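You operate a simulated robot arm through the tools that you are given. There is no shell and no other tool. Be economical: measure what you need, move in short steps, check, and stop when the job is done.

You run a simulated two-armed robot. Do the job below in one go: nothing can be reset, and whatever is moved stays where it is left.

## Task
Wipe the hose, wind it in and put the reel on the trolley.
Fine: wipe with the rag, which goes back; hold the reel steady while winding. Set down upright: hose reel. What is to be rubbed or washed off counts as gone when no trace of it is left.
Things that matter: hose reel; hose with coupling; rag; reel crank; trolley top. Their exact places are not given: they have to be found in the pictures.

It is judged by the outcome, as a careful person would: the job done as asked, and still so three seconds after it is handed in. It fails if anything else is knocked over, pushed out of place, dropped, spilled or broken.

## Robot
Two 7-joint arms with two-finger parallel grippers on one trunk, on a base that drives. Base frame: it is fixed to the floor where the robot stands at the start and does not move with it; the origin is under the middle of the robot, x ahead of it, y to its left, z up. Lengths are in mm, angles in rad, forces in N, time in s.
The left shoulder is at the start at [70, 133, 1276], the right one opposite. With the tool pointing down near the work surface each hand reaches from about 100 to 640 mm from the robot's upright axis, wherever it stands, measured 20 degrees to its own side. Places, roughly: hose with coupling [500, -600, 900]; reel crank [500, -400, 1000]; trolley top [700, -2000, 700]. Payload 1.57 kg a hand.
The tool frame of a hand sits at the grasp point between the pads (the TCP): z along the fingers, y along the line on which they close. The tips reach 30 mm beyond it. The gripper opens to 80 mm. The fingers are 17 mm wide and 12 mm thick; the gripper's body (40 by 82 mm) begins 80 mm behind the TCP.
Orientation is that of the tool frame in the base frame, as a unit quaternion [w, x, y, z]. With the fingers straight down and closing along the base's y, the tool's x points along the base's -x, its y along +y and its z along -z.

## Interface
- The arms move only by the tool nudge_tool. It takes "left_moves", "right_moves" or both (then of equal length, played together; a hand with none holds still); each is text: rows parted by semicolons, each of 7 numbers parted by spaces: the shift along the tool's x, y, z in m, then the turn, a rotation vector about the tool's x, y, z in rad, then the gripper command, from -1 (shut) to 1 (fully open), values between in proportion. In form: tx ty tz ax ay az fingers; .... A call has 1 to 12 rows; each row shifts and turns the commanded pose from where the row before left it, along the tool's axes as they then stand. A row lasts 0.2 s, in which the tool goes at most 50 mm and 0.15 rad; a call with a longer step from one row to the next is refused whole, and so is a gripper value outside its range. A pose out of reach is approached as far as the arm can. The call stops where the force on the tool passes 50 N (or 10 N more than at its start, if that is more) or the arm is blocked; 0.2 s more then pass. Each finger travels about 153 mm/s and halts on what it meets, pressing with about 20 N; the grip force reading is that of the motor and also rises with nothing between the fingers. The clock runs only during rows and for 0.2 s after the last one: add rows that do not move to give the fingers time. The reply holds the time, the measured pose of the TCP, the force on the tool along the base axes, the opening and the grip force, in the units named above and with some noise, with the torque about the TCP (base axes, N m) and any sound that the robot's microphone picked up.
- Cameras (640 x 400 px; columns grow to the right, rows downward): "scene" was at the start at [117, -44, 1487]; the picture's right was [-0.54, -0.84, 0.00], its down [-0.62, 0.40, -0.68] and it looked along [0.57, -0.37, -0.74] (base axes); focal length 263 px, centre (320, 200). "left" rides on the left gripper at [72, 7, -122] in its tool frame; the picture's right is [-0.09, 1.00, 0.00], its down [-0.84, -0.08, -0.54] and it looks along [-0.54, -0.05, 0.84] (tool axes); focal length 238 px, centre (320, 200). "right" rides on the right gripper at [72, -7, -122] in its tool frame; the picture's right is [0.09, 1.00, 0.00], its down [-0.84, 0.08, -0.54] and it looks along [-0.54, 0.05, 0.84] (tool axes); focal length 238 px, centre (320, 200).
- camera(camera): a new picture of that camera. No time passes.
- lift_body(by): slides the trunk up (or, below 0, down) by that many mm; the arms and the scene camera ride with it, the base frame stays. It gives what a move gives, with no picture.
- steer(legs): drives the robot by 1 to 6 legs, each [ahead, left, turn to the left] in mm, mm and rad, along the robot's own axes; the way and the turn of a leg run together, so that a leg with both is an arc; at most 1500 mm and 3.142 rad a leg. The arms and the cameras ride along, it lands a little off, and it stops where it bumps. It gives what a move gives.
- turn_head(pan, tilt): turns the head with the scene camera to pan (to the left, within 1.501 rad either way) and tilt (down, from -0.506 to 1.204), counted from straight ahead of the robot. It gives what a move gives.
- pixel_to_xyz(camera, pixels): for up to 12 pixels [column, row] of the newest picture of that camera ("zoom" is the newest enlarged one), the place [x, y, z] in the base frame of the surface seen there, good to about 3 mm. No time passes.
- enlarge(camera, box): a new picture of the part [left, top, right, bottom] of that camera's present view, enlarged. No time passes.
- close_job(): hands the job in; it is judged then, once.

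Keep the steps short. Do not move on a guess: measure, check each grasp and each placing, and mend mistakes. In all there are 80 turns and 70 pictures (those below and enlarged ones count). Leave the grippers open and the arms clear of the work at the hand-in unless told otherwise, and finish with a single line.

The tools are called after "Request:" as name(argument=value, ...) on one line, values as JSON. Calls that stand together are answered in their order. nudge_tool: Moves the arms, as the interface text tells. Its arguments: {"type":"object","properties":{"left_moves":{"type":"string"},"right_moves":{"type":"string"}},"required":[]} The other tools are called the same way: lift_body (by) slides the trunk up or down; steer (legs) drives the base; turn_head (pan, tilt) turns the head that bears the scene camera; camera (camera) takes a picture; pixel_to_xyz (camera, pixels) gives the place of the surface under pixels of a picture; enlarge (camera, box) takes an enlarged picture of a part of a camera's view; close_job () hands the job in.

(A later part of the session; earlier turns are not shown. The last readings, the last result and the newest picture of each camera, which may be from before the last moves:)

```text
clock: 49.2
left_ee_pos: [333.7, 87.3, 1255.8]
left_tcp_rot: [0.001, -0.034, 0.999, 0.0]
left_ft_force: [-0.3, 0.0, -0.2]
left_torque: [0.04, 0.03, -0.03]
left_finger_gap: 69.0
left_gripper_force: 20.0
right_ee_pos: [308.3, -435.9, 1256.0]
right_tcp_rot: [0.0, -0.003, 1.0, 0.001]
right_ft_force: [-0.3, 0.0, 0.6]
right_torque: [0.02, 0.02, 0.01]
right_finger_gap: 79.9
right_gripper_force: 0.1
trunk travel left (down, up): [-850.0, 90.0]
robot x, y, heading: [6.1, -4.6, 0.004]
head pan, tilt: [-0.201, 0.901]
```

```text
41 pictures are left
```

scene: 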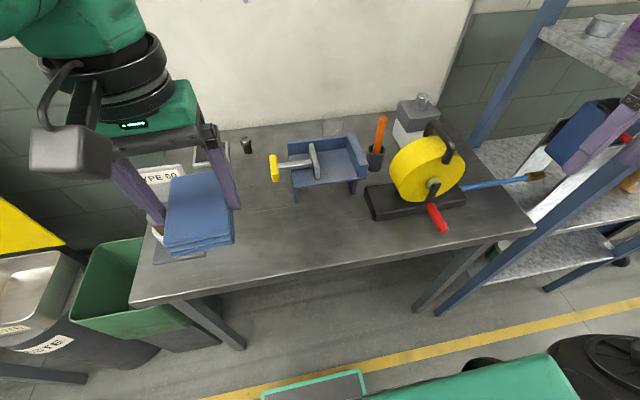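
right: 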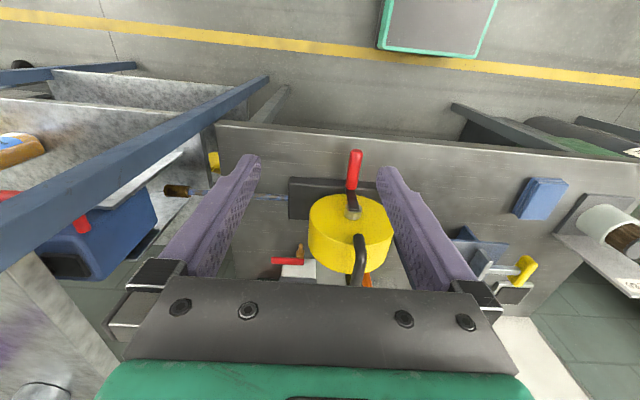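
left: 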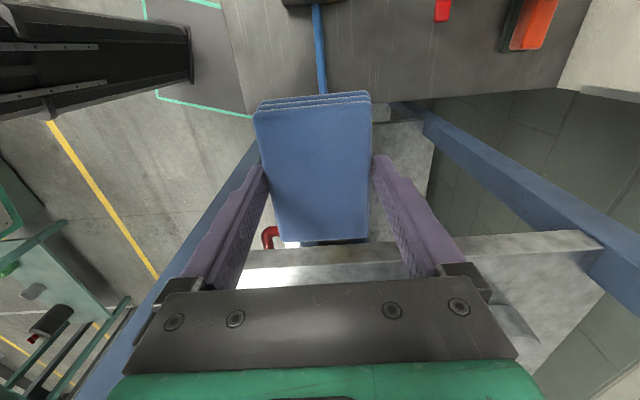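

I'm back at the start pose and the hand is at (334,87,1256). I'll go over the rag's original spot (479,87) and lower to z≈958.

Request:
nudge_tool(left_moves="-0.0485 -0.0033 0 0 0 0 -1; -0.0485 -0.0033 0 0 0 0 -1; -0.0485 -0.0033 0 0 0 0 -1; 0 0 0.05 0 0 0 -1; 0 0 0.05 0 0 0 -1; 0 0 0.05 0 0 0 -1; 0 0 0.05 0 0 0 -1; 0 0 0.05 0 0 0 -1; 0 0 0.045 0 0 0 -1; 0 0 0 0 0 0 -1")

```text
clock: 51.4
left_ee_pos: [477.9, 83.2, 959.9]
left_tcp_rot: [0.0, -0.034, 0.999, 0.0]
left_ft_force: [0.7, 0.6, -0.4]
left_torque: [0.02, -0.01, -0.02]
left_finger_gap: 68.9
left_gripper_force: 19.9
right_ee_pos: [308.1, -436.5, 1256.1]
right_tcp_rot: [0.0, -0.003, 1.0, 0.0]
right_ft_force: [1.3, -0.1, -0.5]
right_torque: [-0.01, -0.03, 0.01]
right_finger_gap: 80.0
right_gripper_force: 0.2
trunk travel left (down, up): [-850.0, 90.0]
robot x, y, heading: [2.6, 0.8, 0.004]
head pan, tilt: [-0.201, 0.901]
```

The pose is 4 mm low in y. I'll correct that and lower until the rag rests.

Request:
nudge_tool(left_moves="-0.001 0.004 0.008 0 0 0 -1; 0 0 0.004 0 0 0 -1; 0 0 0.002 0 0 0 -1; 0 0 0 0 0 0 -1")

```text
clock: 52.4
left_ee_pos: [478.1, 89.4, 945.6]
left_tcp_rot: [0.0, -0.033, 0.999, 0.0]
left_ft_force: [-1.0, -0.2, -0.7]
left_torque: [0.02, 0.0, 0.0]
left_finger_gap: 69.0
left_gripper_force: 19.2
right_ee_pos: [309.2, -436.1, 1255.6]
right_tcp_rot: [0.001, -0.003, 1.0, 0.0]
right_ft_force: [-0.3, 0.6, 0.1]
right_torque: [0.0, -0.04, 0.02]
right_finger_gap: 79.9
right_gripper_force: 0.1
trunk travel left (down, up): [-850.0, 90.0]
robot x, y, heading: [3.2, -5.7, 0.007]
head pan, tilt: [-0.201, 0.901]
```

The hand is at the original height, 945.6. I'll go 1 mm lower, open and lift away.

Request:
nudge_tool(left_moves="0 0 0.001 0 0 0 -1; 0 0 0 0 0 0 1; 0 0 0 0 0 0 1; 0 0 0 0 0 0 1; 0 0 -0.03 0 0 0 1; 0 0 -0.05 0 0 0 1; 0 0 -0.05 0 0 0 1; 0 0 -0.05 0 0 0 1; 0 0 -0.05 0 0 0 1; 0 0 -0.05 0 0 0 1; 0 0 0 0 0 0 1")

Request:
camera(camera="left")

Request:
enlarge(camera="scene", box=[340, 90, 560, 240])

```text
clock: 54.8
left_ee_pos: [478.4, 93.4, 1224.7]
left_tcp_rot: [0.0, -0.035, 0.999, 0.0]
left_ft_force: [-0.1, -1.1, -1.2]
left_torque: [-0.02, 0.02, -0.01]
left_finger_gap: 80.3
left_gripper_force: 0.0
right_ee_pos: [309.6, -436.9, 1256.9]
right_tcp_rot: [0.0, -0.003, 1.0, 0.001]
right_ft_force: [-0.5, -0.6, 0.6]
right_torque: [0.02, 0.0, 0.01]
right_finger_gap: 80.0
right_gripper_force: 0.1
trunk travel left (down, up): [-850.0, 90.0]
robot x, y, heading: [4.8, -1.0, 0.006]
head pan, tilt: [-0.201, 0.901]
```

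```text
40 pictures are left
```

left: 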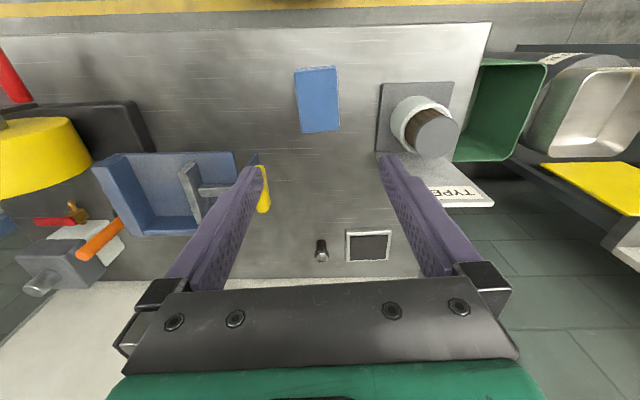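

```text
2.67 times, centred on (450, 165) of scene
```

zoom: 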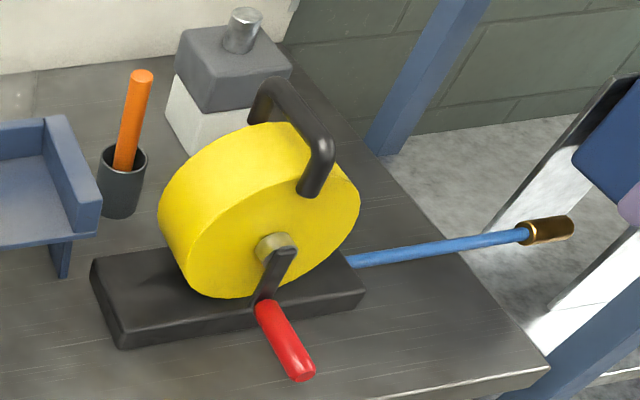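

The rag is back. I'll check its centre and measure the crank parts and the handle bar precisely.

Request:
pixel_to_xyz(camera="left", pixels=[[319, 100], [295, 70], [335, 66], [301, 131], [339, 129]])

Request:
pixel_to_xyz(camera="zoom", pixels=[[285, 253], [262, 297], [270, 310], [300, 365], [285, 330], [322, 150], [315, 180], [265, 85], [295, 110], [268, 245], [280, 340], [200, 270]])

```text
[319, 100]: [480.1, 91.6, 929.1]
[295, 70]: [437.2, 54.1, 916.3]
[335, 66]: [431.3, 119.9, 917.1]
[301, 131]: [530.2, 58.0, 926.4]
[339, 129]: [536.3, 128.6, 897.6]
```

```text
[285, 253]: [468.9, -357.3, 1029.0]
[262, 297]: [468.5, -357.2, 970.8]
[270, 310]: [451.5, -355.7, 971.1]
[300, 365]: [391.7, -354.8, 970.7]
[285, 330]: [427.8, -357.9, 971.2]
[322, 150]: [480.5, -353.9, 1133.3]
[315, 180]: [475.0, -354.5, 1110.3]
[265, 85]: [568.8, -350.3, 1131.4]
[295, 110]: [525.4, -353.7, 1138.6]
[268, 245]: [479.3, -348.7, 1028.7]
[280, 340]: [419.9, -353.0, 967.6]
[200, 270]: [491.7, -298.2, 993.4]
```

Request:
enlarge(camera="scene", box=[385, 120, 475, 240])

```text
3.33 times, centred on (430, 180) of scene
```

zoom: 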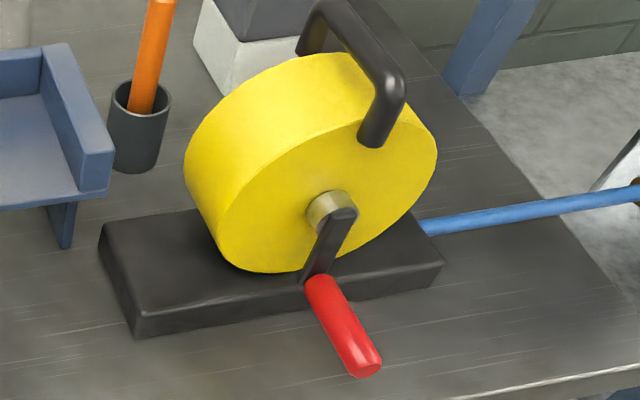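

Request:
pixel_to_xyz(camera="zoom", pixels=[[434, 165], [405, 215], [335, 95], [225, 225], [245, 262], [290, 268], [432, 140], [340, 216], [326, 240], [306, 278], [365, 365], [378, 360]])

```text
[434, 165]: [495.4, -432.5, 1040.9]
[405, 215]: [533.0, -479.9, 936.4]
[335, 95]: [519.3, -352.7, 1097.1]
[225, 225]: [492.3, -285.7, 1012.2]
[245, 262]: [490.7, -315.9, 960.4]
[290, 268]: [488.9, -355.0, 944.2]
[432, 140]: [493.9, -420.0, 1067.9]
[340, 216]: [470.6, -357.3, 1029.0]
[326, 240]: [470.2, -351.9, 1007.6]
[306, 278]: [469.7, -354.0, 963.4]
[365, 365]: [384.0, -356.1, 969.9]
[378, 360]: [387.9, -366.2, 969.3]
```

The drum centre fits (-360,1020) with r≈75; the crank handle centre is about (385–450, -360, 960), so the crank radius is 60. The top bar is along x, centre z≈1128. The plan is for the left hand, tilted, to hold the top bar while the right hand, tilted the other way, turns the crank clockwise. First I'll pre-orient both hands well clear, then drive to y=-360.

Request:
nudge_tool(left_moves="0 0 0 0 0 0.068 0.125; 0 0 0 0.1 0 0 0.125; 0 0 0 0.1 0 0 0.125; 0 0 0 0.1 0 0 0.125; 0 0 0 0.1 0 0 0.125; 0 0 0 0 0 0 0.125; 0 0 0 0 0 0 0.125; 0 0 0 0 0 0 0.125; 0 0 0 0 0 0 0.125; 0 0 0 0 0 0 0.125; 0 0 0 0 0 0 0.125", right_moves="-0.004 0.044 0 0 0 0 1; -0.004 0.044 0 0 0 0 1; -0.004 0.044 0 0 0 0 1; -0.004 0.044 0 0 0 0 1; -0.004 0.044 0 0 0 0 1; 0 0.037 0 0 0 -0.006 1; 0 0 0 -0.15 0 0 0.2; 0 0 0 -0.15 0 0 0.2; 0 0 0 -0.15 0 0 0.2; 0 0 0 -0.15 0 0 0.2; 0 0 0 0 0 0 0.2")

Request:
steer(legs=[[-5, -357, 0]])

Request:
turn_head(pan=0.0, tilt=0.95)

Request:
camera(camera="scene")

```text
clock: 57.2
left_ee_pos: [478.6, 90.7, 1225.5]
left_tcp_rot: [0.0, 0.0, 0.98, -0.198]
left_ft_force: [-0.2, -0.3, 0.5]
left_torque: [-0.01, 0.01, 0.01]
left_finger_gap: 44.8
left_gripper_force: 0.1
right_ee_pos: [326.4, -180.8, 1257.8]
right_tcp_rot: [-0.002, -0.007, 0.955, 0.296]
right_ft_force: [-0.8, 0.5, 0.5]
right_torque: [0.01, 0.02, -0.02]
right_finger_gap: 48.4
right_gripper_force: 0.0
trunk travel left (down, up): [-850.0, 90.0]
robot x, y, heading: [4.8, -3.6, 0.009]
head pan, tilt: [-0.201, 0.901]
```

```text
clock: 59.5
left_ee_pos: [475.2, -261.2, 1225.1]
left_tcp_rot: [0.0, 0.0, 0.98, -0.199]
left_ft_force: [0.6, 0.8, 0.0]
left_torque: [0.0, 0.0, -0.01]
left_finger_gap: 44.9
left_gripper_force: 0.0
right_ee_pos: [323.7, -533.2, 1257.3]
right_tcp_rot: [-0.001, -0.006, 0.956, 0.294]
right_ft_force: [-0.2, -0.4, 0.0]
right_torque: [0.02, 0.02, -0.01]
right_finger_gap: 48.0
right_gripper_force: 0.0
trunk travel left (down, up): [-850.0, 90.0]
robot x, y, heading: [-1.8, -356.7, 0.004]
head pan, tilt: [-0.201, 0.901]
```

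```text
clock: 60.2
left_ee_pos: [477.0, -264.3, 1226.3]
left_tcp_rot: [0.0, 0.0, 0.98, -0.199]
left_ft_force: [-0.1, 0.4, 1.3]
left_torque: [0.01, 0.0, 0.01]
left_finger_gap: 45.1
left_gripper_force: 0.1
right_ee_pos: [322.6, -535.1, 1256.6]
right_tcp_rot: [-0.002, -0.006, 0.955, 0.295]
right_ft_force: [0.3, 0.3, -0.4]
right_torque: [0.01, 0.01, 0.01]
right_finger_gap: 48.0
right_gripper_force: 0.0
trunk travel left (down, up): [-850.0, 90.0]
robot x, y, heading: [-2.1, -356.0, 0.004]
head pan, tilt: [0.0, 0.949]
```

```text
37 pictures are left
```

scene: 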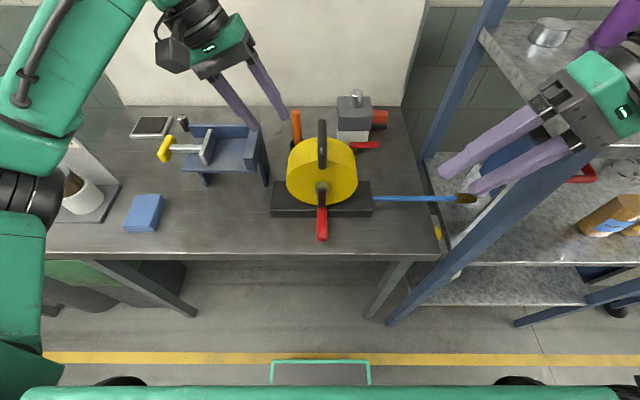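

Both hands have the intended tilt. I'll re-measure the bar and crank from this head-on view.

Request:
enlarge(camera="scene", box=[262, 110, 382, 250])

Request:
pixel_to_xyz(camera="scene", pixels=[[322, 125], [322, 145], [322, 160], [318, 145], [326, 145], [322, 188], [322, 215], [318, 220], [326, 220], [322, 236], [322, 200]])

```text
2.86 times, centred on (322, 180) of scene
```

zoom: 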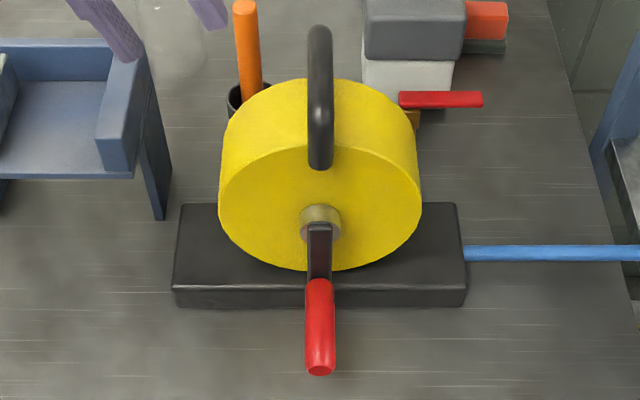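

```text
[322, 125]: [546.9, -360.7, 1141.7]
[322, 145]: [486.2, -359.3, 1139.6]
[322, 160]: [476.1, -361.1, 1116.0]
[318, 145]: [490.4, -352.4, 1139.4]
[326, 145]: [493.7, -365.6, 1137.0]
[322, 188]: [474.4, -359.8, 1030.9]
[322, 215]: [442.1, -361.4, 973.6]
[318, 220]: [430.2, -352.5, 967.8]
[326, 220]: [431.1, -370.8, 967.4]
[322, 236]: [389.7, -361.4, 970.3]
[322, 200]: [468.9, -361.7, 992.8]
```

The bar centre is (520,-360,1132). I'll move the left hand along its tilt to a pre-grasp about 35 mm short of the bar.

Request:
nudge_tool(left_moves="-0.0215 -0.0259 0.0158 0 0 0 0.125; -0.0215 -0.0259 0.0158 0 0 0 0.125; 0 0 0.024 0 0 0 0.125; 0 0 0.024 0 0 0 0.125; 0 0 0 0 0 0 0.125")

Request:
camera(camera="left")

```text
clock: 61.4
left_ee_pos: [519.4, -345.2, 1172.4]
left_tcp_rot: [-0.001, 0.0, 0.98, -0.198]
left_ft_force: [0.0, 0.7, -0.5]
left_torque: [0.02, -0.01, 0.02]
left_finger_gap: 44.9
left_gripper_force: 0.1
right_ee_pos: [322.4, -536.1, 1256.2]
right_tcp_rot: [-0.002, -0.006, 0.955, 0.296]
right_ft_force: [0.5, -0.2, 0.1]
right_torque: [-0.02, 0.01, -0.04]
right_finger_gap: 48.0
right_gripper_force: 0.0
trunk travel left (down, up): [-850.0, 90.0]
robot x, y, heading: [1.0, -358.6, 0.004]
head pan, tilt: [0.0, 0.949]
```

```text
35 pictures are left
```

left: 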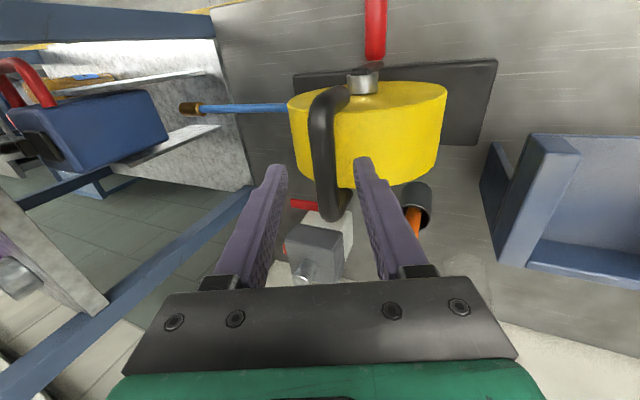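

The bar lies between the fingers. I'll advance 31 mm and close.

Request:
nudge_tool(left_moves="0 0.001 0.016 0 0 0 0.125; 0 0.001 0.015 0 0 0 0.125; 0 0 0 0 0 0 0.125; 0 0 0 0 0 0 -1; 0 0 0 0 0 0 -1; 0 0 0 0 0 0 -1")

Request:
camera(camera="left")

```text
clock: 62.8
left_ee_pos: [520.4, -354.5, 1143.1]
left_tcp_rot: [-0.001, 0.001, 0.98, -0.198]
left_ft_force: [-1.0, 0.6, 0.2]
left_torque: [0.05, 0.05, 0.26]
left_finger_gap: 17.7
left_gripper_force: 20.5
right_ee_pos: [323.1, -535.0, 1256.7]
right_tcp_rot: [-0.002, -0.005, 0.956, 0.295]
right_ft_force: [0.2, 0.0, -0.2]
right_torque: [0.01, 0.03, -0.01]
right_finger_gap: 47.8
right_gripper_force: 0.0
trunk travel left (down, up): [-850.0, 90.0]
robot x, y, heading: [1.3, -356.5, 0.004]
head pan, tilt: [0.0, 0.949]
```

```text
34 pictures are left
```

left: 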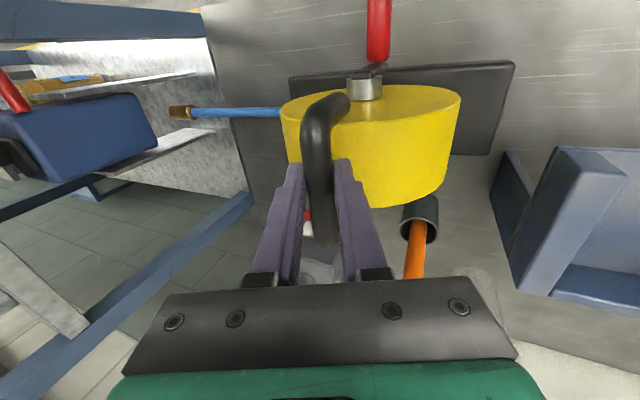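

The bar is held, with a gap of 17.7 mm. Now the right hand goes along its tilt to about 40 mm short of the crank handle at (410,-361,962).

Request:
nudge_tool(left_moves="0 0 0 0 0 0 -1; 0 0 0 0 0 0 -1; 0 0 0 0 0 0 -1; 0 0 0 0 0 0 -1; 0 0 0 0 0 0 -1; 0 0 0 0 0 0 -1; 0 0 0 0 0 0 -1; 0 0 0 0 0 0 -1; 0 0 0 0 0 0 -1", right_moves="-0.0145 -0.00385 0.0378 0 0 0 0.2; -0.0145 -0.00385 0.0378 0 0 0 0.2; -0.0145 -0.00385 0.0378 0 0 0 0.2; -0.0145 -0.00385 0.0378 0 0 0 0.2; -0.0145 -0.00385 0.0378 0 0 0 0.2; -0.0145 -0.00385 0.0378 0 0 0 0.2; 0 0 0.035 0 0 0 0.2; 0 0 0.035 0 0 0 0.2; 0 0 0 0 0 0 0.2")

Request:
camera(camera="right")

```text
clock: 64.8
left_ee_pos: [519.8, -355.0, 1142.9]
left_tcp_rot: [0.0, 0.0, 0.98, -0.198]
left_ft_force: [-1.3, 0.9, 1.4]
left_torque: [0.03, 0.39, 0.01]
left_finger_gap: 17.6
left_gripper_force: 20.1
right_ee_pos: [409.2, -386.4, 995.5]
right_tcp_rot: [-0.002, -0.006, 0.955, 0.296]
right_ft_force: [0.0, -0.2, 0.5]
right_torque: [0.01, 0.02, 0.0]
right_finger_gap: 47.9
right_gripper_force: 0.0
trunk travel left (down, up): [-850.0, 90.0]
robot x, y, heading: [2.2, -357.4, 0.004]
head pan, tilt: [0.0, 0.949]
```

```text
33 pictures are left
```

right: 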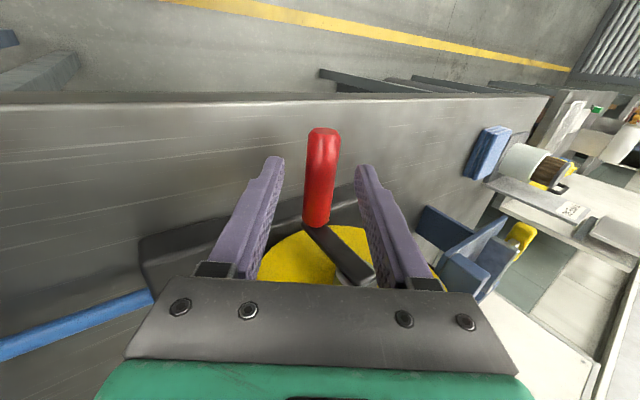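

The handle is centred between the fingers. I'll advance 37 mm and close.

Request:
nudge_tool(left_moves="0 0 0 0 0 0 -1; 0 0 0 0 0 0 -1; 0 0 0 0 0 0 -1; 0 0 0 0 0 0 -1; 0 0 0 0 0 0 -1; 0 0 0 0 0 0 -1", right_moves="0 0.001 0.019 0 0 0 0.2; 0 0 0.018 0 0 0 0.2; 0 0 0 0 0 0 0.2; 0 0 0 0 0 0 -1; 0 0 0 0 0 0 -1; 0 0 0 0 0 0 -1")

Request:
camera(camera="right")

```text
clock: 66.2
left_ee_pos: [520.6, -355.1, 1142.6]
left_tcp_rot: [0.0, 0.0, 0.98, -0.199]
left_ft_force: [0.7, 0.1, -0.2]
left_torque: [0.0, -0.03, 0.18]
left_finger_gap: 17.8
left_gripper_force: 19.9
right_ee_pos: [404.8, -369.4, 975.6]
right_tcp_rot: [-0.002, -0.006, 0.956, 0.295]
right_ft_force: [-1.1, 1.5, 0.5]
right_torque: [0.0, 0.21, -0.32]
right_finger_gap: 23.3
right_gripper_force: 19.7
right hand out of reach, approached as far as the arm can: row 2
trunk travel left (down, up): [-850.0, 90.0]
robot x, y, heading: [0.1, -354.7, 0.008]
head pan, tilt: [0.0, 0.949]
```

```text
32 pictures are left
```

right: 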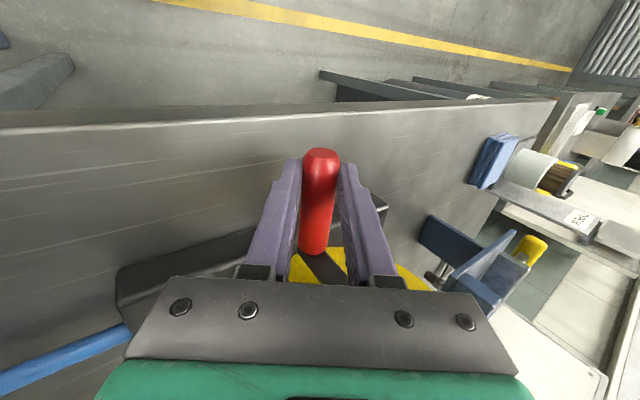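

The handle is gripped at 23 mm, though the arm is near its reach limit there. I'll test the first quarter turn clockwise as seen from the robot (bottom toward +y), watching the forces.

Request:
nudge_tool(left_moves="0 0 0 0 0 0 -1; 0 0 0 0 0 0 -1; 0 0 0 0 0 0 -1; 0 0 0 0 0 0 -1; 0 0 0 0 0 0 -1; 0 0 0 0 0 0 -1; 0 0 0 0 0 0 -1", right_moves="0 0.0135 0.0068 0 0 0 -1; 0 0.0148 0.0031 0 0 0 -1; 0 0.0151 -0.0008 0 0 0 -1; 0 0.0144 -0.0047 0 0 0 -1; 0 0.0127 -0.0083 0 0 0 -1; 0 0.0101 -0.0113 0 0 0 -1; 0 0 0 0 0 0 -1")

Request:
camera(camera="scene")

```text
clock: 67.8
left_ee_pos: [520.9, -354.5, 1138.7]
left_tcp_rot: [-0.003, 0.0, 0.98, -0.197]
left_ft_force: [-0.7, -1.3, -12.1]
left_torque: [0.09, -0.07, -0.05]
left_finger_gap: 17.8
left_gripper_force: 19.7
right_ee_pos: [398.2, -324.7, 1041.9]
right_tcp_rot: [-0.002, -0.006, 0.955, 0.296]
right_ft_force: [0.0, 0.4, 0.2]
right_torque: [0.01, -0.03, 0.01]
right_finger_gap: 0.0
right_gripper_force: 20.0
right hand out of reach, approached as far as the arm can: row 1, 2, 4
trunk travel left (down, up): [-850.0, 90.0]
robot x, y, heading: [1.2, -356.8, 0.007]
head pan, tilt: [0.0, 0.949]
```

```text
31 pictures are left
```

scene: 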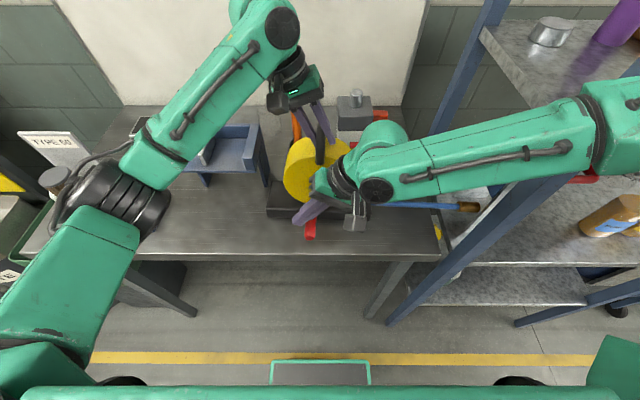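

The grip slipped: at that sideways tilt the right arm is at its limit. A better right-hand pose is pitched back toward the robot, with fingers pointing forward and down, which stays clear of the left hand. I'll retract the right hand and reorient it.

Request:
nudge_tool(left_moves="0 0 0 0 0 0 -1; 0 0 0 0 0 0 -1; 0 0 0 0 0 0 -1; 0 0 0 0 0 0 -1; 0 0 0 0 0 0 -1; 0 0 0 0 0 0 -1; 0 0 0 0 0 0 -1; 0 0 0 0 0 0 -1; 0 0 0 0 0 0 -1; 0 0 0 0 0 0 -1; 0 0 0 0 0 0 -1; 0 0 0 0 0 0 -1", right_moves="0.01 0 -0.04 0 0 0 -1; 0.04 0 -0.03 0 0 0 -1; 0.04 0 -0.03 0 0 0 -1; 0 0 0 0.15 0 0 0.2; 0 0 0 0.15 0 0 0.2; 0 0 0 0.15 0 0 0.2; 0 0 0 0.145 0 0.006 0.2; 0 0 0 0 -0.15 0 0.2; 0 0 0 0 -0.15 0 0.2; 0 0 0 0 -0.15 0 0.2; 0 0 0 0 -0.15 0 0.2; 0 0 0 0 0 0 0.2")

Request:
camera(camera="scene")

```text
clock: 70.4
left_ee_pos: [521.2, -354.3, 1140.8]
left_tcp_rot: [0.0, 0.001, 0.98, -0.199]
left_ft_force: [-0.1, -0.1, -12.3]
left_torque: [0.06, -0.06, 0.01]
left_finger_gap: 17.6
left_gripper_force: 20.2
right_ee_pos: [380.8, -371.9, 1175.1]
right_tcp_rot: [0.295, -0.001, 0.955, 0.003]
right_ft_force: [0.2, 0.2, 0.0]
right_torque: [0.0, -0.05, -0.04]
right_finger_gap: 47.8
right_gripper_force: 0.1
right hand out of reach, approached as far as the arm can: row 9, 10, 11
trunk travel left (down, up): [-850.0, 90.0]
robot x, y, heading: [0.9, -357.4, 0.006]
head pan, tilt: [0.0, 0.949]
```

```text
30 pictures are left
```

scene: 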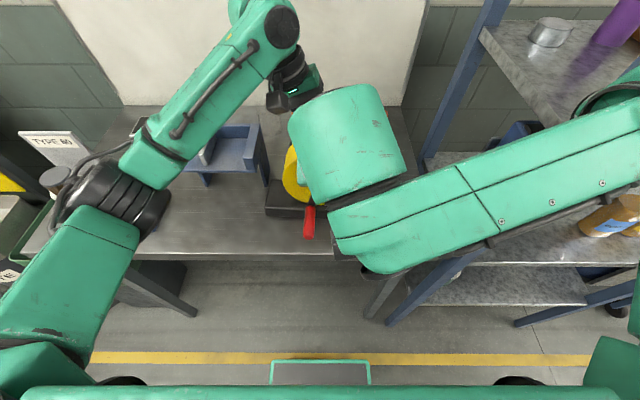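

The steep pitch at that height is too close in. I'll reduce the pitch to 0.35, bring the right hand lower in front of the crank, and ease the left hand down 2 mm since it carries 12 N. Then I'll look with the right camera.

Request:
nudge_tool(left_moves="0 0 0.001 0 0 0 -1; 0 0 0.001 0 0 0 -1; 0 0 0 0 0 0 -1; 0 0 0 0 0 0 -1; 0 0 0 0 0 0 -1; 0 0 0 0 0 0 -1", right_moves="0 0 0 0 0.125 0 0.2; 0 0 0 0 0.125 0 0.2; 0.018 0.0073 0.029 0 0 0 0.2; 0.018 0.0073 0.029 0 0 0 0.2; 0.018 0.0073 0.029 0 0 0 0.2; 0 0 0 0 0 0 0.2")

Request:
camera(camera="right")

Request:
camera(camera="scene")

```text
clock: 71.8
left_ee_pos: [520.9, -353.7, 1139.9]
left_tcp_rot: [-0.001, 0.0, 0.98, -0.198]
left_ft_force: [-0.2, 0.3, -9.5]
left_torque: [-0.05, -0.15, 0.03]
left_finger_gap: 17.7
left_gripper_force: 20.0
right_ee_pos: [364.6, -373.5, 1113.1]
right_tcp_rot: [0.173, -0.003, 0.985, 0.004]
right_ft_force: [-1.1, 0.2, 0.3]
right_torque: [0.01, -0.02, 0.03]
right_finger_gap: 48.1
right_gripper_force: 0.0
right hand out of reach, approached as far as the arm can: row 3, 4, 5
trunk travel left (down, up): [-850.0, 90.0]
robot x, y, heading: [-3.4, -357.2, 0.004]
head pan, tilt: [0.0, 0.949]
```

```text
29 pictures are left
```

right: 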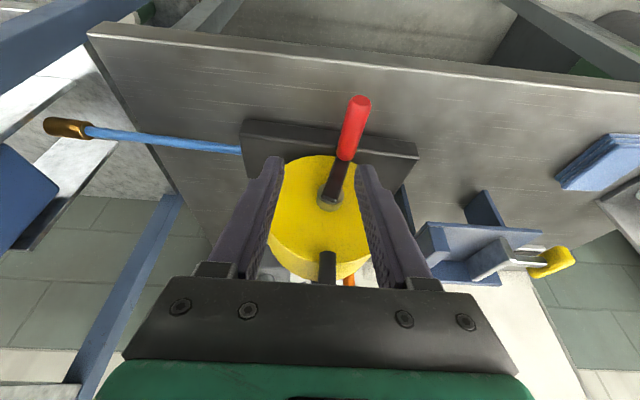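

```text
28 pictures are left
```

scene: 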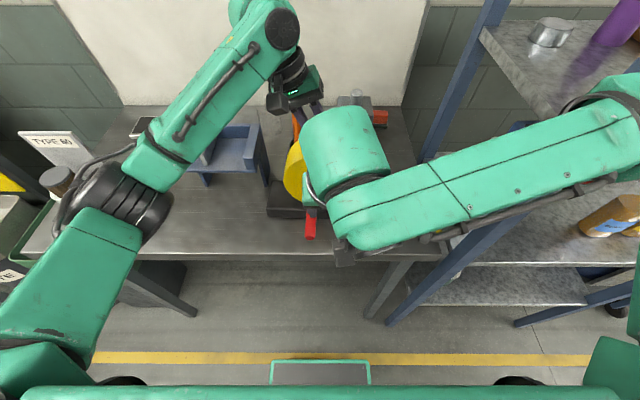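

The limit is the right arm reaching across the centre line, so the robot has to stand further left. I'll release the bar, retract both hands and drive about 105 mm left and 40 mm back.

Request:
nudge_tool(left_moves="0 0 0 0 0 0 0.125; 0 0 0 0 0 0 0.125; 0 0 0 0 0 0 0.125; 0 0 -0.03 0 0 0 0.125; 0 0 -0.03 0 0 0 0.125; 0 0 -0.03 0 0 0 0.125; 0 0 0 0 0 0 0.125", right_moves="0.02 0 0 0 0 0 0.2; 0.02 0 0 0 0 0 0.2; 0.02 0 0 0 0 0 0.2; 0 0 0 0 0 0 0.2; 0 0 0 0 0 0 0.2; 0 0 0 0 0 0 0.2; 0 0 0 0 0 0 0.2")

Request:
steer(legs=[[-38, 107, 0]])

Request:
camera(camera="scene")

```text
clock: 73.4
left_ee_pos: [518.4, -317.2, 1224.9]
left_tcp_rot: [0.0, 0.001, 0.98, -0.198]
left_ft_force: [0.0, 0.3, -0.2]
left_torque: [-0.01, -0.04, 0.01]
left_finger_gap: 44.9
left_gripper_force: 0.0
right_ee_pos: [347.7, -375.6, 1108.5]
right_tcp_rot: [0.174, -0.003, 0.985, 0.002]
right_ft_force: [0.4, 0.7, 1.0]
right_torque: [0.0, 0.02, -0.02]
right_finger_gap: 48.0
right_gripper_force: 0.0
right hand out of reach, approached as far as the arm can: row 1, 2, 3
trunk travel left (down, up): [-850.0, 90.0]
robot x, y, heading: [-1.2, -357.4, 0.008]
head pan, tilt: [0.0, 0.949]
```

```text
clock: 74.6
left_ee_pos: [480.5, -216.5, 1225.2]
left_tcp_rot: [-0.001, 0.0, 0.98, -0.198]
left_ft_force: [-0.8, -1.2, 0.2]
left_torque: [0.02, 0.0, 0.01]
left_finger_gap: 45.0
left_gripper_force: 0.0
right_ee_pos: [310.6, -274.0, 1108.1]
right_tcp_rot: [0.173, -0.002, 0.985, 0.004]
right_ft_force: [0.1, 0.3, 0.3]
right_torque: [0.02, -0.02, -0.03]
right_finger_gap: 48.0
right_gripper_force: 0.0
trunk travel left (down, up): [-850.0, 90.0]
robot x, y, heading: [-37.2, -251.9, 0.006]
head pan, tilt: [0.0, 0.949]
```

```text
27 pictures are left
```

scene: 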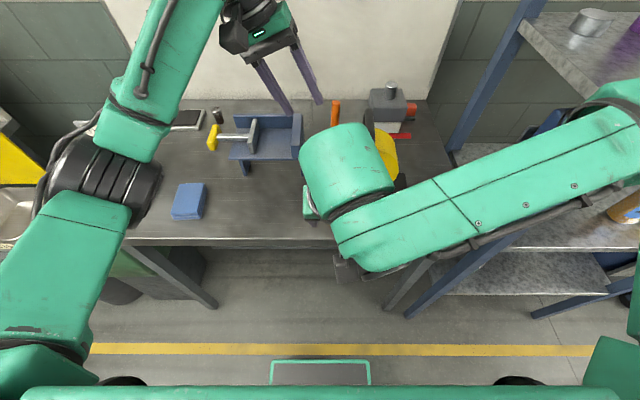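

I'll bring the right hand to its own side to uncover the reel and check how the reel stands.

Request:
nudge_tool(right_moves="0.01 -0.045 0 0 0 0 0.2; 0 -0.045 0 0 0 0 0.2; 0 -0.045 0 0 0 0 0.2; 0 -0.045 0 0 0 0 0.2; 0 -0.035 -0.02 0 0 0 0.2; 0 0 0 0 0 0 0.2")

Request:
enlarge(camera="scene", box=[270, 70, 510, 250])

```text
clock: 76.0
left_ee_pos: [478.4, -212.8, 1224.4]
left_tcp_rot: [0.0, 0.001, 0.98, -0.2]
left_ft_force: [-0.3, -0.3, -0.1]
left_torque: [-0.01, 0.01, -0.02]
left_finger_gap: 45.0
left_gripper_force: 0.0
right_ee_pos: [366.6, -452.2, 1155.5]
right_tcp_rot: [0.172, -0.003, 0.985, 0.001]
right_ft_force: [0.1, 0.7, 0.4]
right_torque: [0.0, -0.02, -0.03]
right_finger_gap: 48.1
right_gripper_force: 0.0
right hand out of reach, approached as far as the arm can: row 1, 2, 3, 4, 5
trunk travel left (down, up): [-850.0, 90.0]
robot x, y, heading: [-41.4, -248.7, 0.003]
head pan, tilt: [0.0, 0.949]
```

```text
2.22 times, centred on (390, 160) of scene
```

zoom: 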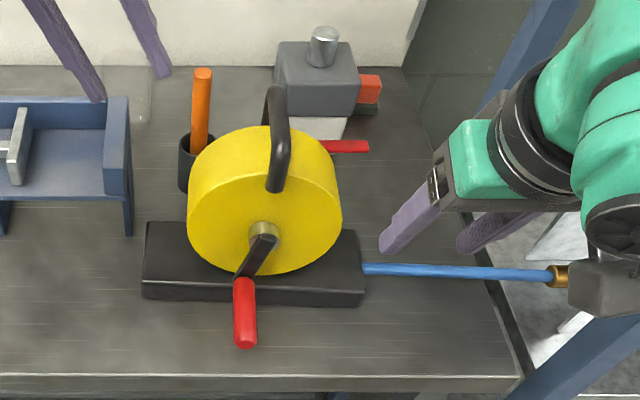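

The pitched pose keeps running out of reach, but with the crank now on the right arm's own side a moderate sideways tilt (0.4) should work. I'll check the reel, bar, handle and coupling positions and set that orientation.

Request:
pixel_to_xyz(camera="zoom", pixels=[[276, 100], [280, 140], [245, 290], [245, 335], [237, 310], [254, 310], [264, 240], [362, 270], [548, 277], [146, 290], [363, 298]])

Request:
nudge_tool(right_moves="0 0 0 0 0.115 0 0.2; 0 0 0 0 0.115 0 0.2; 0 0 0 0 0.115 0 0.2; 0 0 0 -0.1 0 0 0.2; 0 0 0 -0.1 0 0 0.2; 0 0 0 -0.1 0 0 0.2; 0 0 0 -0.1 0 0 0.2; 0 0 0 0 0 0 0.2")

```text
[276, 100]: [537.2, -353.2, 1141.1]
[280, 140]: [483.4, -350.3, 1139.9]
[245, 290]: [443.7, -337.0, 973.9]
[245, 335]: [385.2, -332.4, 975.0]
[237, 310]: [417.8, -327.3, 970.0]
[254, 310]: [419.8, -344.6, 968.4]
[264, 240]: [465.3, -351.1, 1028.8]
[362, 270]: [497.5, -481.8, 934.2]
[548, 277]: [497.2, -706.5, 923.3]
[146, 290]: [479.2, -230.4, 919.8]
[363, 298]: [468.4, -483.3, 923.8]
```

```text
clock: 77.8
left_ee_pos: [478.8, -214.1, 1225.1]
left_tcp_rot: [0.0, 0.002, 0.98, -0.2]
left_ft_force: [-0.1, -0.1, 0.6]
left_torque: [0.01, 0.02, -0.02]
left_finger_gap: 45.0
left_gripper_force: 0.1
right_ee_pos: [366.2, -454.6, 1154.0]
right_tcp_rot: [0.001, -0.002, 0.98, 0.201]
right_ft_force: [-0.4, 0.9, -0.4]
right_torque: [0.01, 0.01, 0.02]
right_finger_gap: 48.1
right_gripper_force: 0.1
trunk travel left (down, up): [-850.0, 90.0]
robot x, y, heading: [-39.3, -254.7, 0.01]
head pan, tilt: [0.0, 0.949]
```

The reel was nudged slightly during the slip (about 8 mm, yaw -0.06); nothing else is affected. The bar centre is now (540,-353,1132) and the crank handle centre ≈(400,-334,962). Both hands go to their pre-grasps.

Request:
nudge_tool(left_moves="-0.0153 -0.0228 0.0218 0 0 0 0.125; -0.0153 -0.0228 0.0218 0 0 0 0.125; -0.0153 -0.0228 0.0218 0 0 0 0.125; -0.0153 -0.0228 0.0218 0 0 0 0.125; 0 0 0 0 0 0 0.125", right_moves="-0.0085 0.0094 0.0395 0 0 0 0.2; -0.0085 0.0094 0.0395 0 0 0 0.2; -0.0085 0.0094 0.0395 0 0 0 0.2; -0.0085 0.0094 0.0395 0 0 0 0.2; 0 0 0 0 0 0 0.2")

Request:
camera(camera="left")

Request:
camera(camera="right")

```text
clock: 79.0
left_ee_pos: [532.4, -328.2, 1175.8]
left_tcp_rot: [0.001, 0.001, 0.98, -0.198]
left_ft_force: [-0.3, -0.7, 0.0]
left_torque: [-0.04, 0.0, 0.0]
left_finger_gap: 44.9
left_gripper_force: 0.0
left hand out of reach, approached as far as the arm can: row 4
right_ee_pos: [397.4, -358.1, 1022.2]
right_tcp_rot: [0.002, -0.003, 0.98, 0.2]
right_ft_force: [0.3, 0.8, -0.3]
right_torque: [-0.03, -0.03, 0.02]
right_finger_gap: 48.0
right_gripper_force: 0.0
trunk travel left (down, up): [-850.0, 90.0]
robot x, y, heading: [-38.7, -254.5, 0.002]
head pan, tilt: [0.0, 0.949]
```

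```text
25 pictures are left
```

left: 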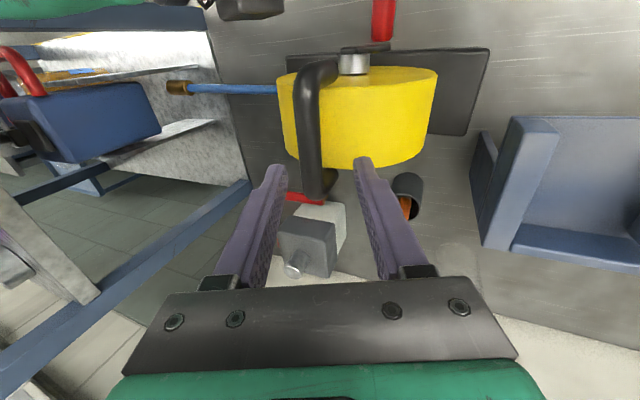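

```text
24 pictures are left
```

right: 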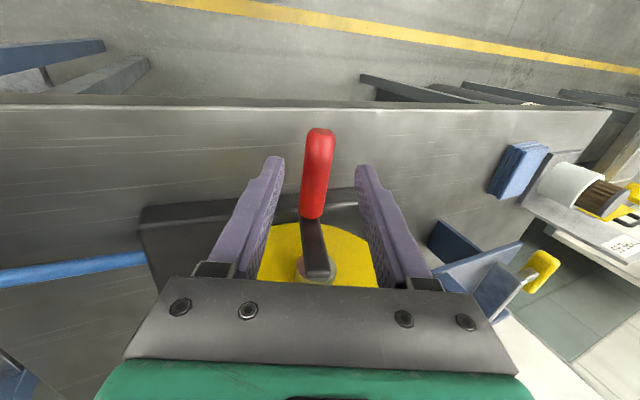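

The right hand is well placed. The left hand is at its reach limit, so I'll drive 20 mm forward, then correct both hands and complete the left grasp.

Request:
steer(legs=[[22, 0, 0]])

```text
clock: 79.8
left_ee_pos: [549.2, -328.0, 1177.8]
left_tcp_rot: [0.002, 0.001, 0.98, -0.198]
left_ft_force: [-0.6, 0.2, 1.3]
left_torque: [0.04, -0.09, 0.01]
left_finger_gap: 45.0
left_gripper_force: 0.1
right_ee_pos: [415.5, -359.0, 1023.5]
right_tcp_rot: [0.004, -0.003, 0.98, 0.2]
right_ft_force: [0.1, 0.5, 0.2]
right_torque: [-0.02, -0.03, 0.0]
right_finger_gap: 48.1
right_gripper_force: 0.0
trunk travel left (down, up): [-850.0, 90.0]
robot x, y, heading: [-21.2, -250.9, 0.005]
head pan, tilt: [0.0, 0.949]
```

Request:
nudge_tool(left_moves="0.023 -0.005 0 0 0 0.05 0.125; 0 0 0.02 0 0 0 0.125; 0 0 0.019 0 0 0 0.125; 0 0 0 0 0 0 0.125; 0 0 0 0 0 0 -1; 0 0 0 0 0 0 -1; 0 0 0 0 0 0 -1", right_moves="0.018 0 0 0 0 0 0.2; 0 0 0 0 0 0 0.2; 0 0 0 0 0 0 0.2; 0 0 0 0 0 0 0.2; 0 0 0 0 0 0 0.2; 0 0 0 0 0 0 0.2; 0 0 0 0 0 0 0.2")

Request:
camera(camera="left")

```text
clock: 81.4
left_ee_pos: [533.1, -347.6, 1142.6]
left_tcp_rot: [0.005, 0.026, 0.98, -0.199]
left_ft_force: [3.1, -3.0, 4.7]
left_torque: [-0.03, -0.06, 0.35]
left_finger_gap: 17.9
left_gripper_force: 20.3
right_ee_pos: [403.0, -358.4, 1022.6]
right_tcp_rot: [0.001, -0.003, 0.98, 0.201]
right_ft_force: [-0.7, 0.2, 1.9]
right_torque: [-0.02, 0.01, 0.02]
right_finger_gap: 47.9
right_gripper_force: 0.1
trunk travel left (down, up): [-850.0, 90.0]
robot x, y, heading: [-16.5, -254.2, 0.002]
head pan, tilt: [0.0, 0.949]
```

```text
23 pictures are left
```

left: 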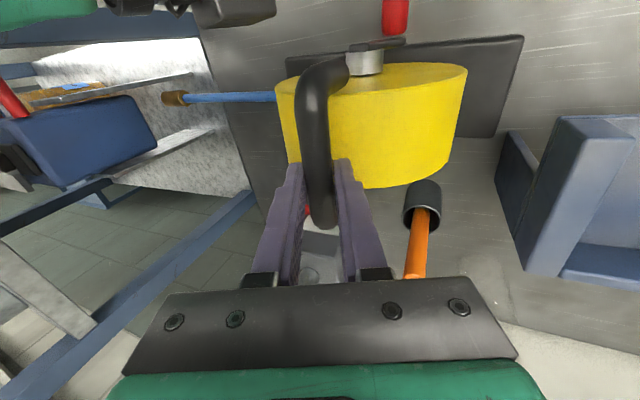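

The bar is held at 17.9 mm. Now the right hand advances 60 mm and closes on the crank handle.

Request:
nudge_tool(left_moves="0 0 0 0 0 0 -1; 0 0 0 0 0 0 -1; 0 0 0 0 0 0 -1; 0 0 0 0 0 0 -1; 0 0 0 0 0 0 -1; 0 0 0 0 0 0 -1; 0 0 0 0 0 0 -1", right_moves="0.003 -0.001 0.021 0 0 0 0.2; 0 0 0.02 0 0 0 0.2; 0 0 0.02 0 0 0 0.2; 0 0 0 0 0 0 0.2; 0 0 0 0 0 0 -1; 0 0 0 0 0 0 -1; 0 0 0 0 0 0 -1")

Request:
camera(camera="right")

```text
clock: 83.0
left_ee_pos: [531.3, -348.6, 1141.8]
left_tcp_rot: [0.005, 0.026, 0.98, -0.2]
left_ft_force: [4.7, -3.9, 7.0]
left_torque: [-0.06, -0.21, 0.41]
left_finger_gap: 17.8
left_gripper_force: 19.5
right_ee_pos: [401.1, -336.9, 965.5]
right_tcp_rot: [0.002, -0.003, 0.98, 0.201]
right_ft_force: [-1.1, 1.1, 1.6]
right_torque: [0.02, -0.02, -0.46]
right_finger_gap: 24.1
right_gripper_force: 20.3
trunk travel left (down, up): [-850.0, 90.0]
robot x, y, heading: [-20.2, -249.8, 0.001]
head pan, tilt: [0.0, 0.949]
```

```text
22 pictures are left
```

right: 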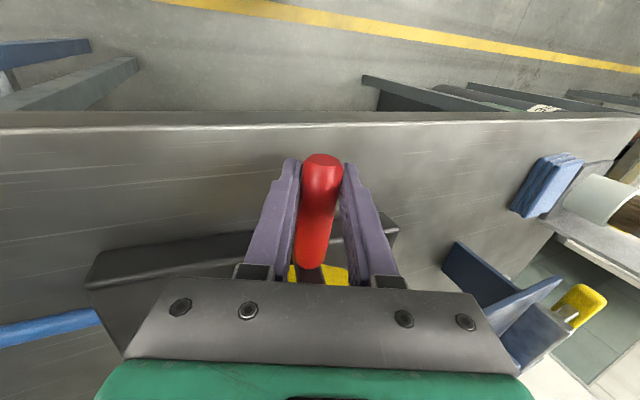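

The handle is gripped and within reach. I'll turn clockwise by 90° in 15° steps.

Request:
nudge_tool(left_moves="0 0 0 0 0 0 -1; 0 0 0 0 0 0 -1; 0 0 0 0 0 0 -1; 0 0 0 0 0 0 -1; 0 0 0 0 0 0 -1; 0 0 0 0 0 0 -1; 0 0 0 0 0 0 -1", right_moves="0 0.0151 -0.00095 0 0 0 -1; 0 0.01435 -0.0048 0 0 0 -1; 0 0.0126 -0.0084 0 0 0 -1; 0 0.0100 -0.01136 0 0 0 -1; 0 0.0067 -0.01356 0 0 0 -1; 0 0.0030 -0.01484 0 0 0 -1; 0 0 0 0 0 0 -1")

Request:
camera(camera="scene")

```text
clock: 84.6
left_ee_pos: [533.6, -347.8, 1138.4]
left_tcp_rot: [0.002, 0.025, 0.98, -0.198]
left_ft_force: [-1.7, 0.1, -11.4]
left_torque: [-0.04, -0.09, -0.43]
left_finger_gap: 18.2
left_gripper_force: 19.7
right_ee_pos: [402.3, -301.8, 1038.3]
right_tcp_rot: [0.001, -0.003, 0.979, 0.202]
right_ft_force: [-0.5, -0.2, -0.6]
right_torque: [0.02, -0.03, -0.02]
right_finger_gap: 0.2
right_gripper_force: 20.1
trunk travel left (down, up): [-850.0, 90.0]
robot x, y, heading: [-17.5, -251.6, 0.008]
head pan, tilt: [0.0, 0.949]
```

```text
21 pictures are left
```

scene: 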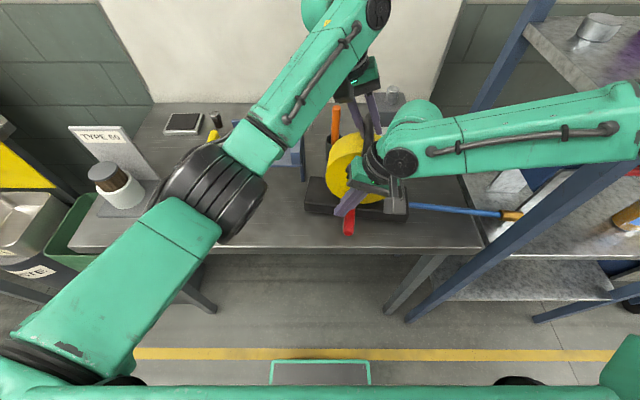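

The handle slipped out again while moving up. I'll look closely at where the crank and hose are now.

Request:
enlarge(camera="scene", box=[290, 110, 530, 250])

Request:
camera(camera="right")

```text
2.67 times, centred on (410, 180) of scene
```

zoom: 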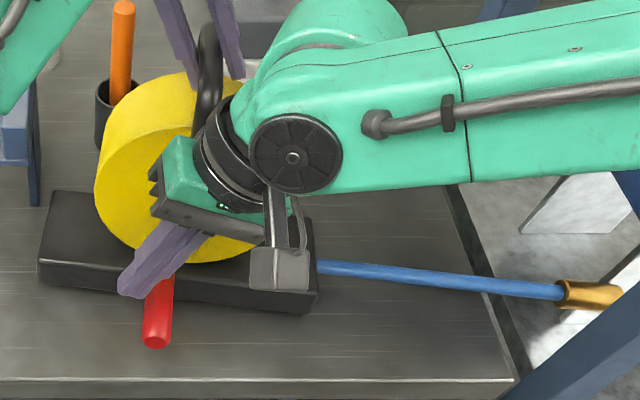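

```text
19 pictures are left
```

right: 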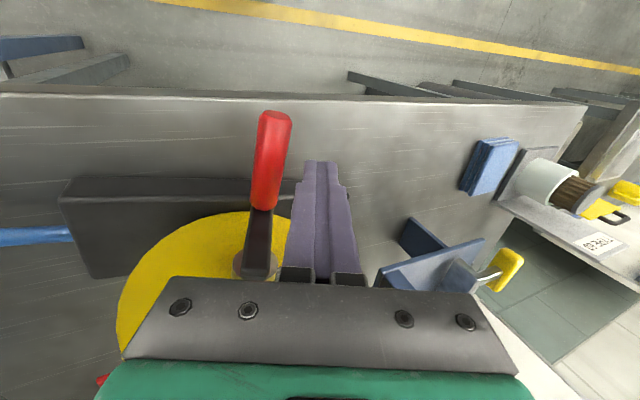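

Request:
pixel_to_xyz(camera="zoom", pixels=[[318, 267], [440, 280], [560, 291], [560, 300], [160, 290], [155, 335], [316, 310], [40, 275], [205, 40], [208, 75]])

Request:
pixel_to_xyz(camera="right", pixels=[[274, 120], [268, 160], [264, 195], [258, 225], [258, 265]])

```text
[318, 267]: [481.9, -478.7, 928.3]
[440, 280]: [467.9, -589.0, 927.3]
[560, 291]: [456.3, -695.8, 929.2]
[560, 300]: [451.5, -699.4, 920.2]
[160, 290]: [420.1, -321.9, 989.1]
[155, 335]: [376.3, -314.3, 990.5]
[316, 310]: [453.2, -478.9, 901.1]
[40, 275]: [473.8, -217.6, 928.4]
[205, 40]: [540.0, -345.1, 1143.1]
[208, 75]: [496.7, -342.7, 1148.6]
```

```text
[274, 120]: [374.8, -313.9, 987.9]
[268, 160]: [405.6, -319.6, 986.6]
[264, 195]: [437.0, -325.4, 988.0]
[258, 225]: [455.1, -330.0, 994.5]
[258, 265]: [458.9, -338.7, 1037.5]
```

The hose length is unchanged at 220 mm, and pulling clockwise only lifted the front of the reel. So clockwise looks like the blocked direction and the crank must wind the other way. I'll retract the right hand, then let the left hand open briefly so the reel settles flat and re-grip.

Request:
nudge_tool(left_moves="0 0 0 0 0 0 -1; 0 0 0 0 0 0 -1; 0 0 0 0 0 0 -1; 0 0 0 0 0 0 0.125; 0 0 0 0 0 0 0.125; 0 0 0 0 0 0 0.125; 0 0 0 0 0 0 -1; 0 0 0 0 0 0 -1; 0 0 0 0 0 0 -1; 0 0 0 0 0 0 -1", right_moves="0.02 0 -0.03 0 0 0 -1; 0.02 -0.02 -0.03 0 0 0 -1; 0 -0.045 0 0 0 0 0.2; 0 -0.045 0 0 0 0 0.2; 0 -0.045 0 0 0 0 0.2; 0 0 0 0 0 0 0.2; 0 0 0 0 0 0 0.2; 0 0 0 0 0 0 0.2; 0 0 0 0 0 0 0.2; 0 0 0 0 0 0 0.2")

Request:
enlarge(camera="scene", box=[290, 110, 530, 250])

```text
clock: 86.8
left_ee_pos: [532.9, -348.9, 1140.8]
left_tcp_rot: [0.004, 0.025, 0.98, -0.198]
left_ft_force: [-1.3, 0.7, 0.0]
left_torque: [0.01, -0.07, -0.44]
left_finger_gap: 18.9
left_gripper_force: 20.0
right_ee_pos: [362.3, -469.7, 1029.7]
right_tcp_rot: [0.001, -0.003, 0.98, 0.2]
right_ft_force: [0.4, 0.3, -0.1]
right_torque: [-0.03, 0.0, 0.02]
right_finger_gap: 48.0
right_gripper_force: 0.0
trunk travel left (down, up): [-850.0, 90.0]
robot x, y, heading: [-20.0, -251.6, 0.003]
head pan, tilt: [0.0, 0.949]
```

```text
2.67 times, centred on (410, 180) of scene
```

zoom: 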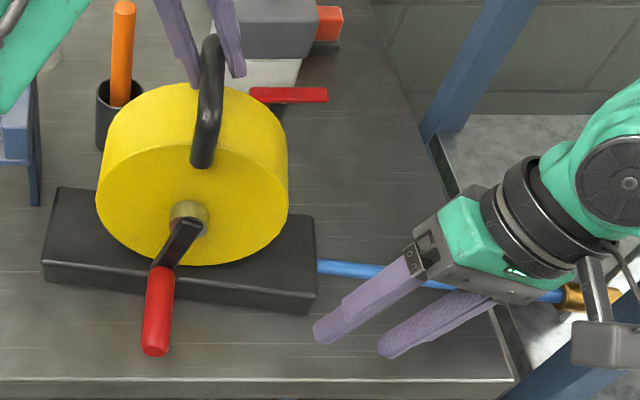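

Request:
pixel_to_xyz(camera="zoom", pixels=[[160, 275], [156, 310], [155, 340], [180, 240], [186, 222], [205, 60], [205, 140], [45, 275], [312, 305], [150, 310], [166, 310]])

```text
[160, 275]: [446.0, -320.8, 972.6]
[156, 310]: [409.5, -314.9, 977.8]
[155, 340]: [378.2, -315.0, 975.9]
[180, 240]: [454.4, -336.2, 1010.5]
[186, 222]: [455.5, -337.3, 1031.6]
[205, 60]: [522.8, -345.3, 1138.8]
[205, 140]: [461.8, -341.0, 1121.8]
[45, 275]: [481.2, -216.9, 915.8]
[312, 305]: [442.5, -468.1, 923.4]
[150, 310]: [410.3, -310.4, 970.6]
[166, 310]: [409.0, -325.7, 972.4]
```

The reel has settled flat. The handle centre is ≈(400,-318,964) and the axis is near y≈-336, so the crank is at +18°. The right hand re-grips the handle, this time a bit deeper.

Request:
nudge_tool(left_moves="0 0 0 0 0 0 -1; 0 0 0 0 0 0 -1; 0 0 0 0 0 0 -1; 0 0 0 0 0 0 -1; 0 0 0 0 0 0 -1; 0 0 0 0 0 0 -1; 0 0 0 0 0 0 -1; 0 0 0 0 0 0 -1; 0 0 0 0 0 0 -1; 0 0 0 0 0 0 -1", right_moves="-0.012 0.038 0.0201 0 0 0 0.2; -0.012 0.038 0.0201 0 0 0 0.2; -0.012 0.038 0.0201 0 0 0.05 0.2; 0 0 0.02 0 0 0.05 0.2; 0 0 0.02 0 0 0 0.2; 0 0 0.02 0 0 0 0.2; 0 0 0 0 0 0 0.2; 0 0 0 0 0 0 -1; 0 0 0 0 0 0 -1; 0 0 0 0 0 0 -1")

Request:
camera(camera="right")

```text
clock: 89.0
left_ee_pos: [534.1, -347.4, 1141.1]
left_tcp_rot: [0.004, 0.026, 0.98, -0.198]
left_ft_force: [-2.3, 3.9, -0.2]
left_torque: [0.1, 0.11, -0.44]
left_finger_gap: 18.9
left_gripper_force: 19.9
right_ee_pos: [398.1, -316.3, 966.9]
right_tcp_rot: [-0.01, 0.046, 0.979, 0.199]
right_ft_force: [4.3, -6.8, -0.5]
right_torque: [0.02, 0.41, -0.19]
right_finger_gap: 24.2
right_gripper_force: 20.2
trunk travel left (down, up): [-850.0, 90.0]
robot x, y, heading: [-18.6, -251.8, 0.006]
head pan, tilt: [0.0, 0.949]
```

```text
17 pictures are left
```

right: 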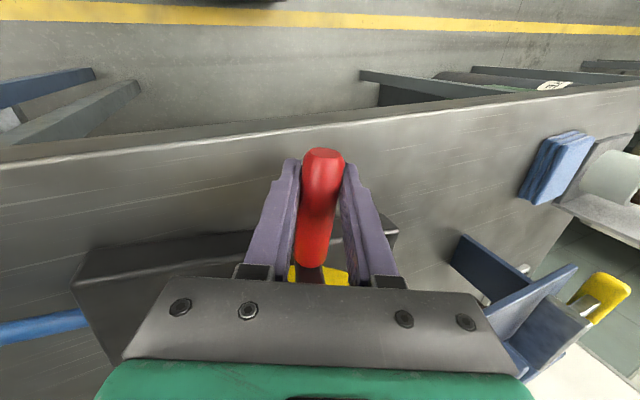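

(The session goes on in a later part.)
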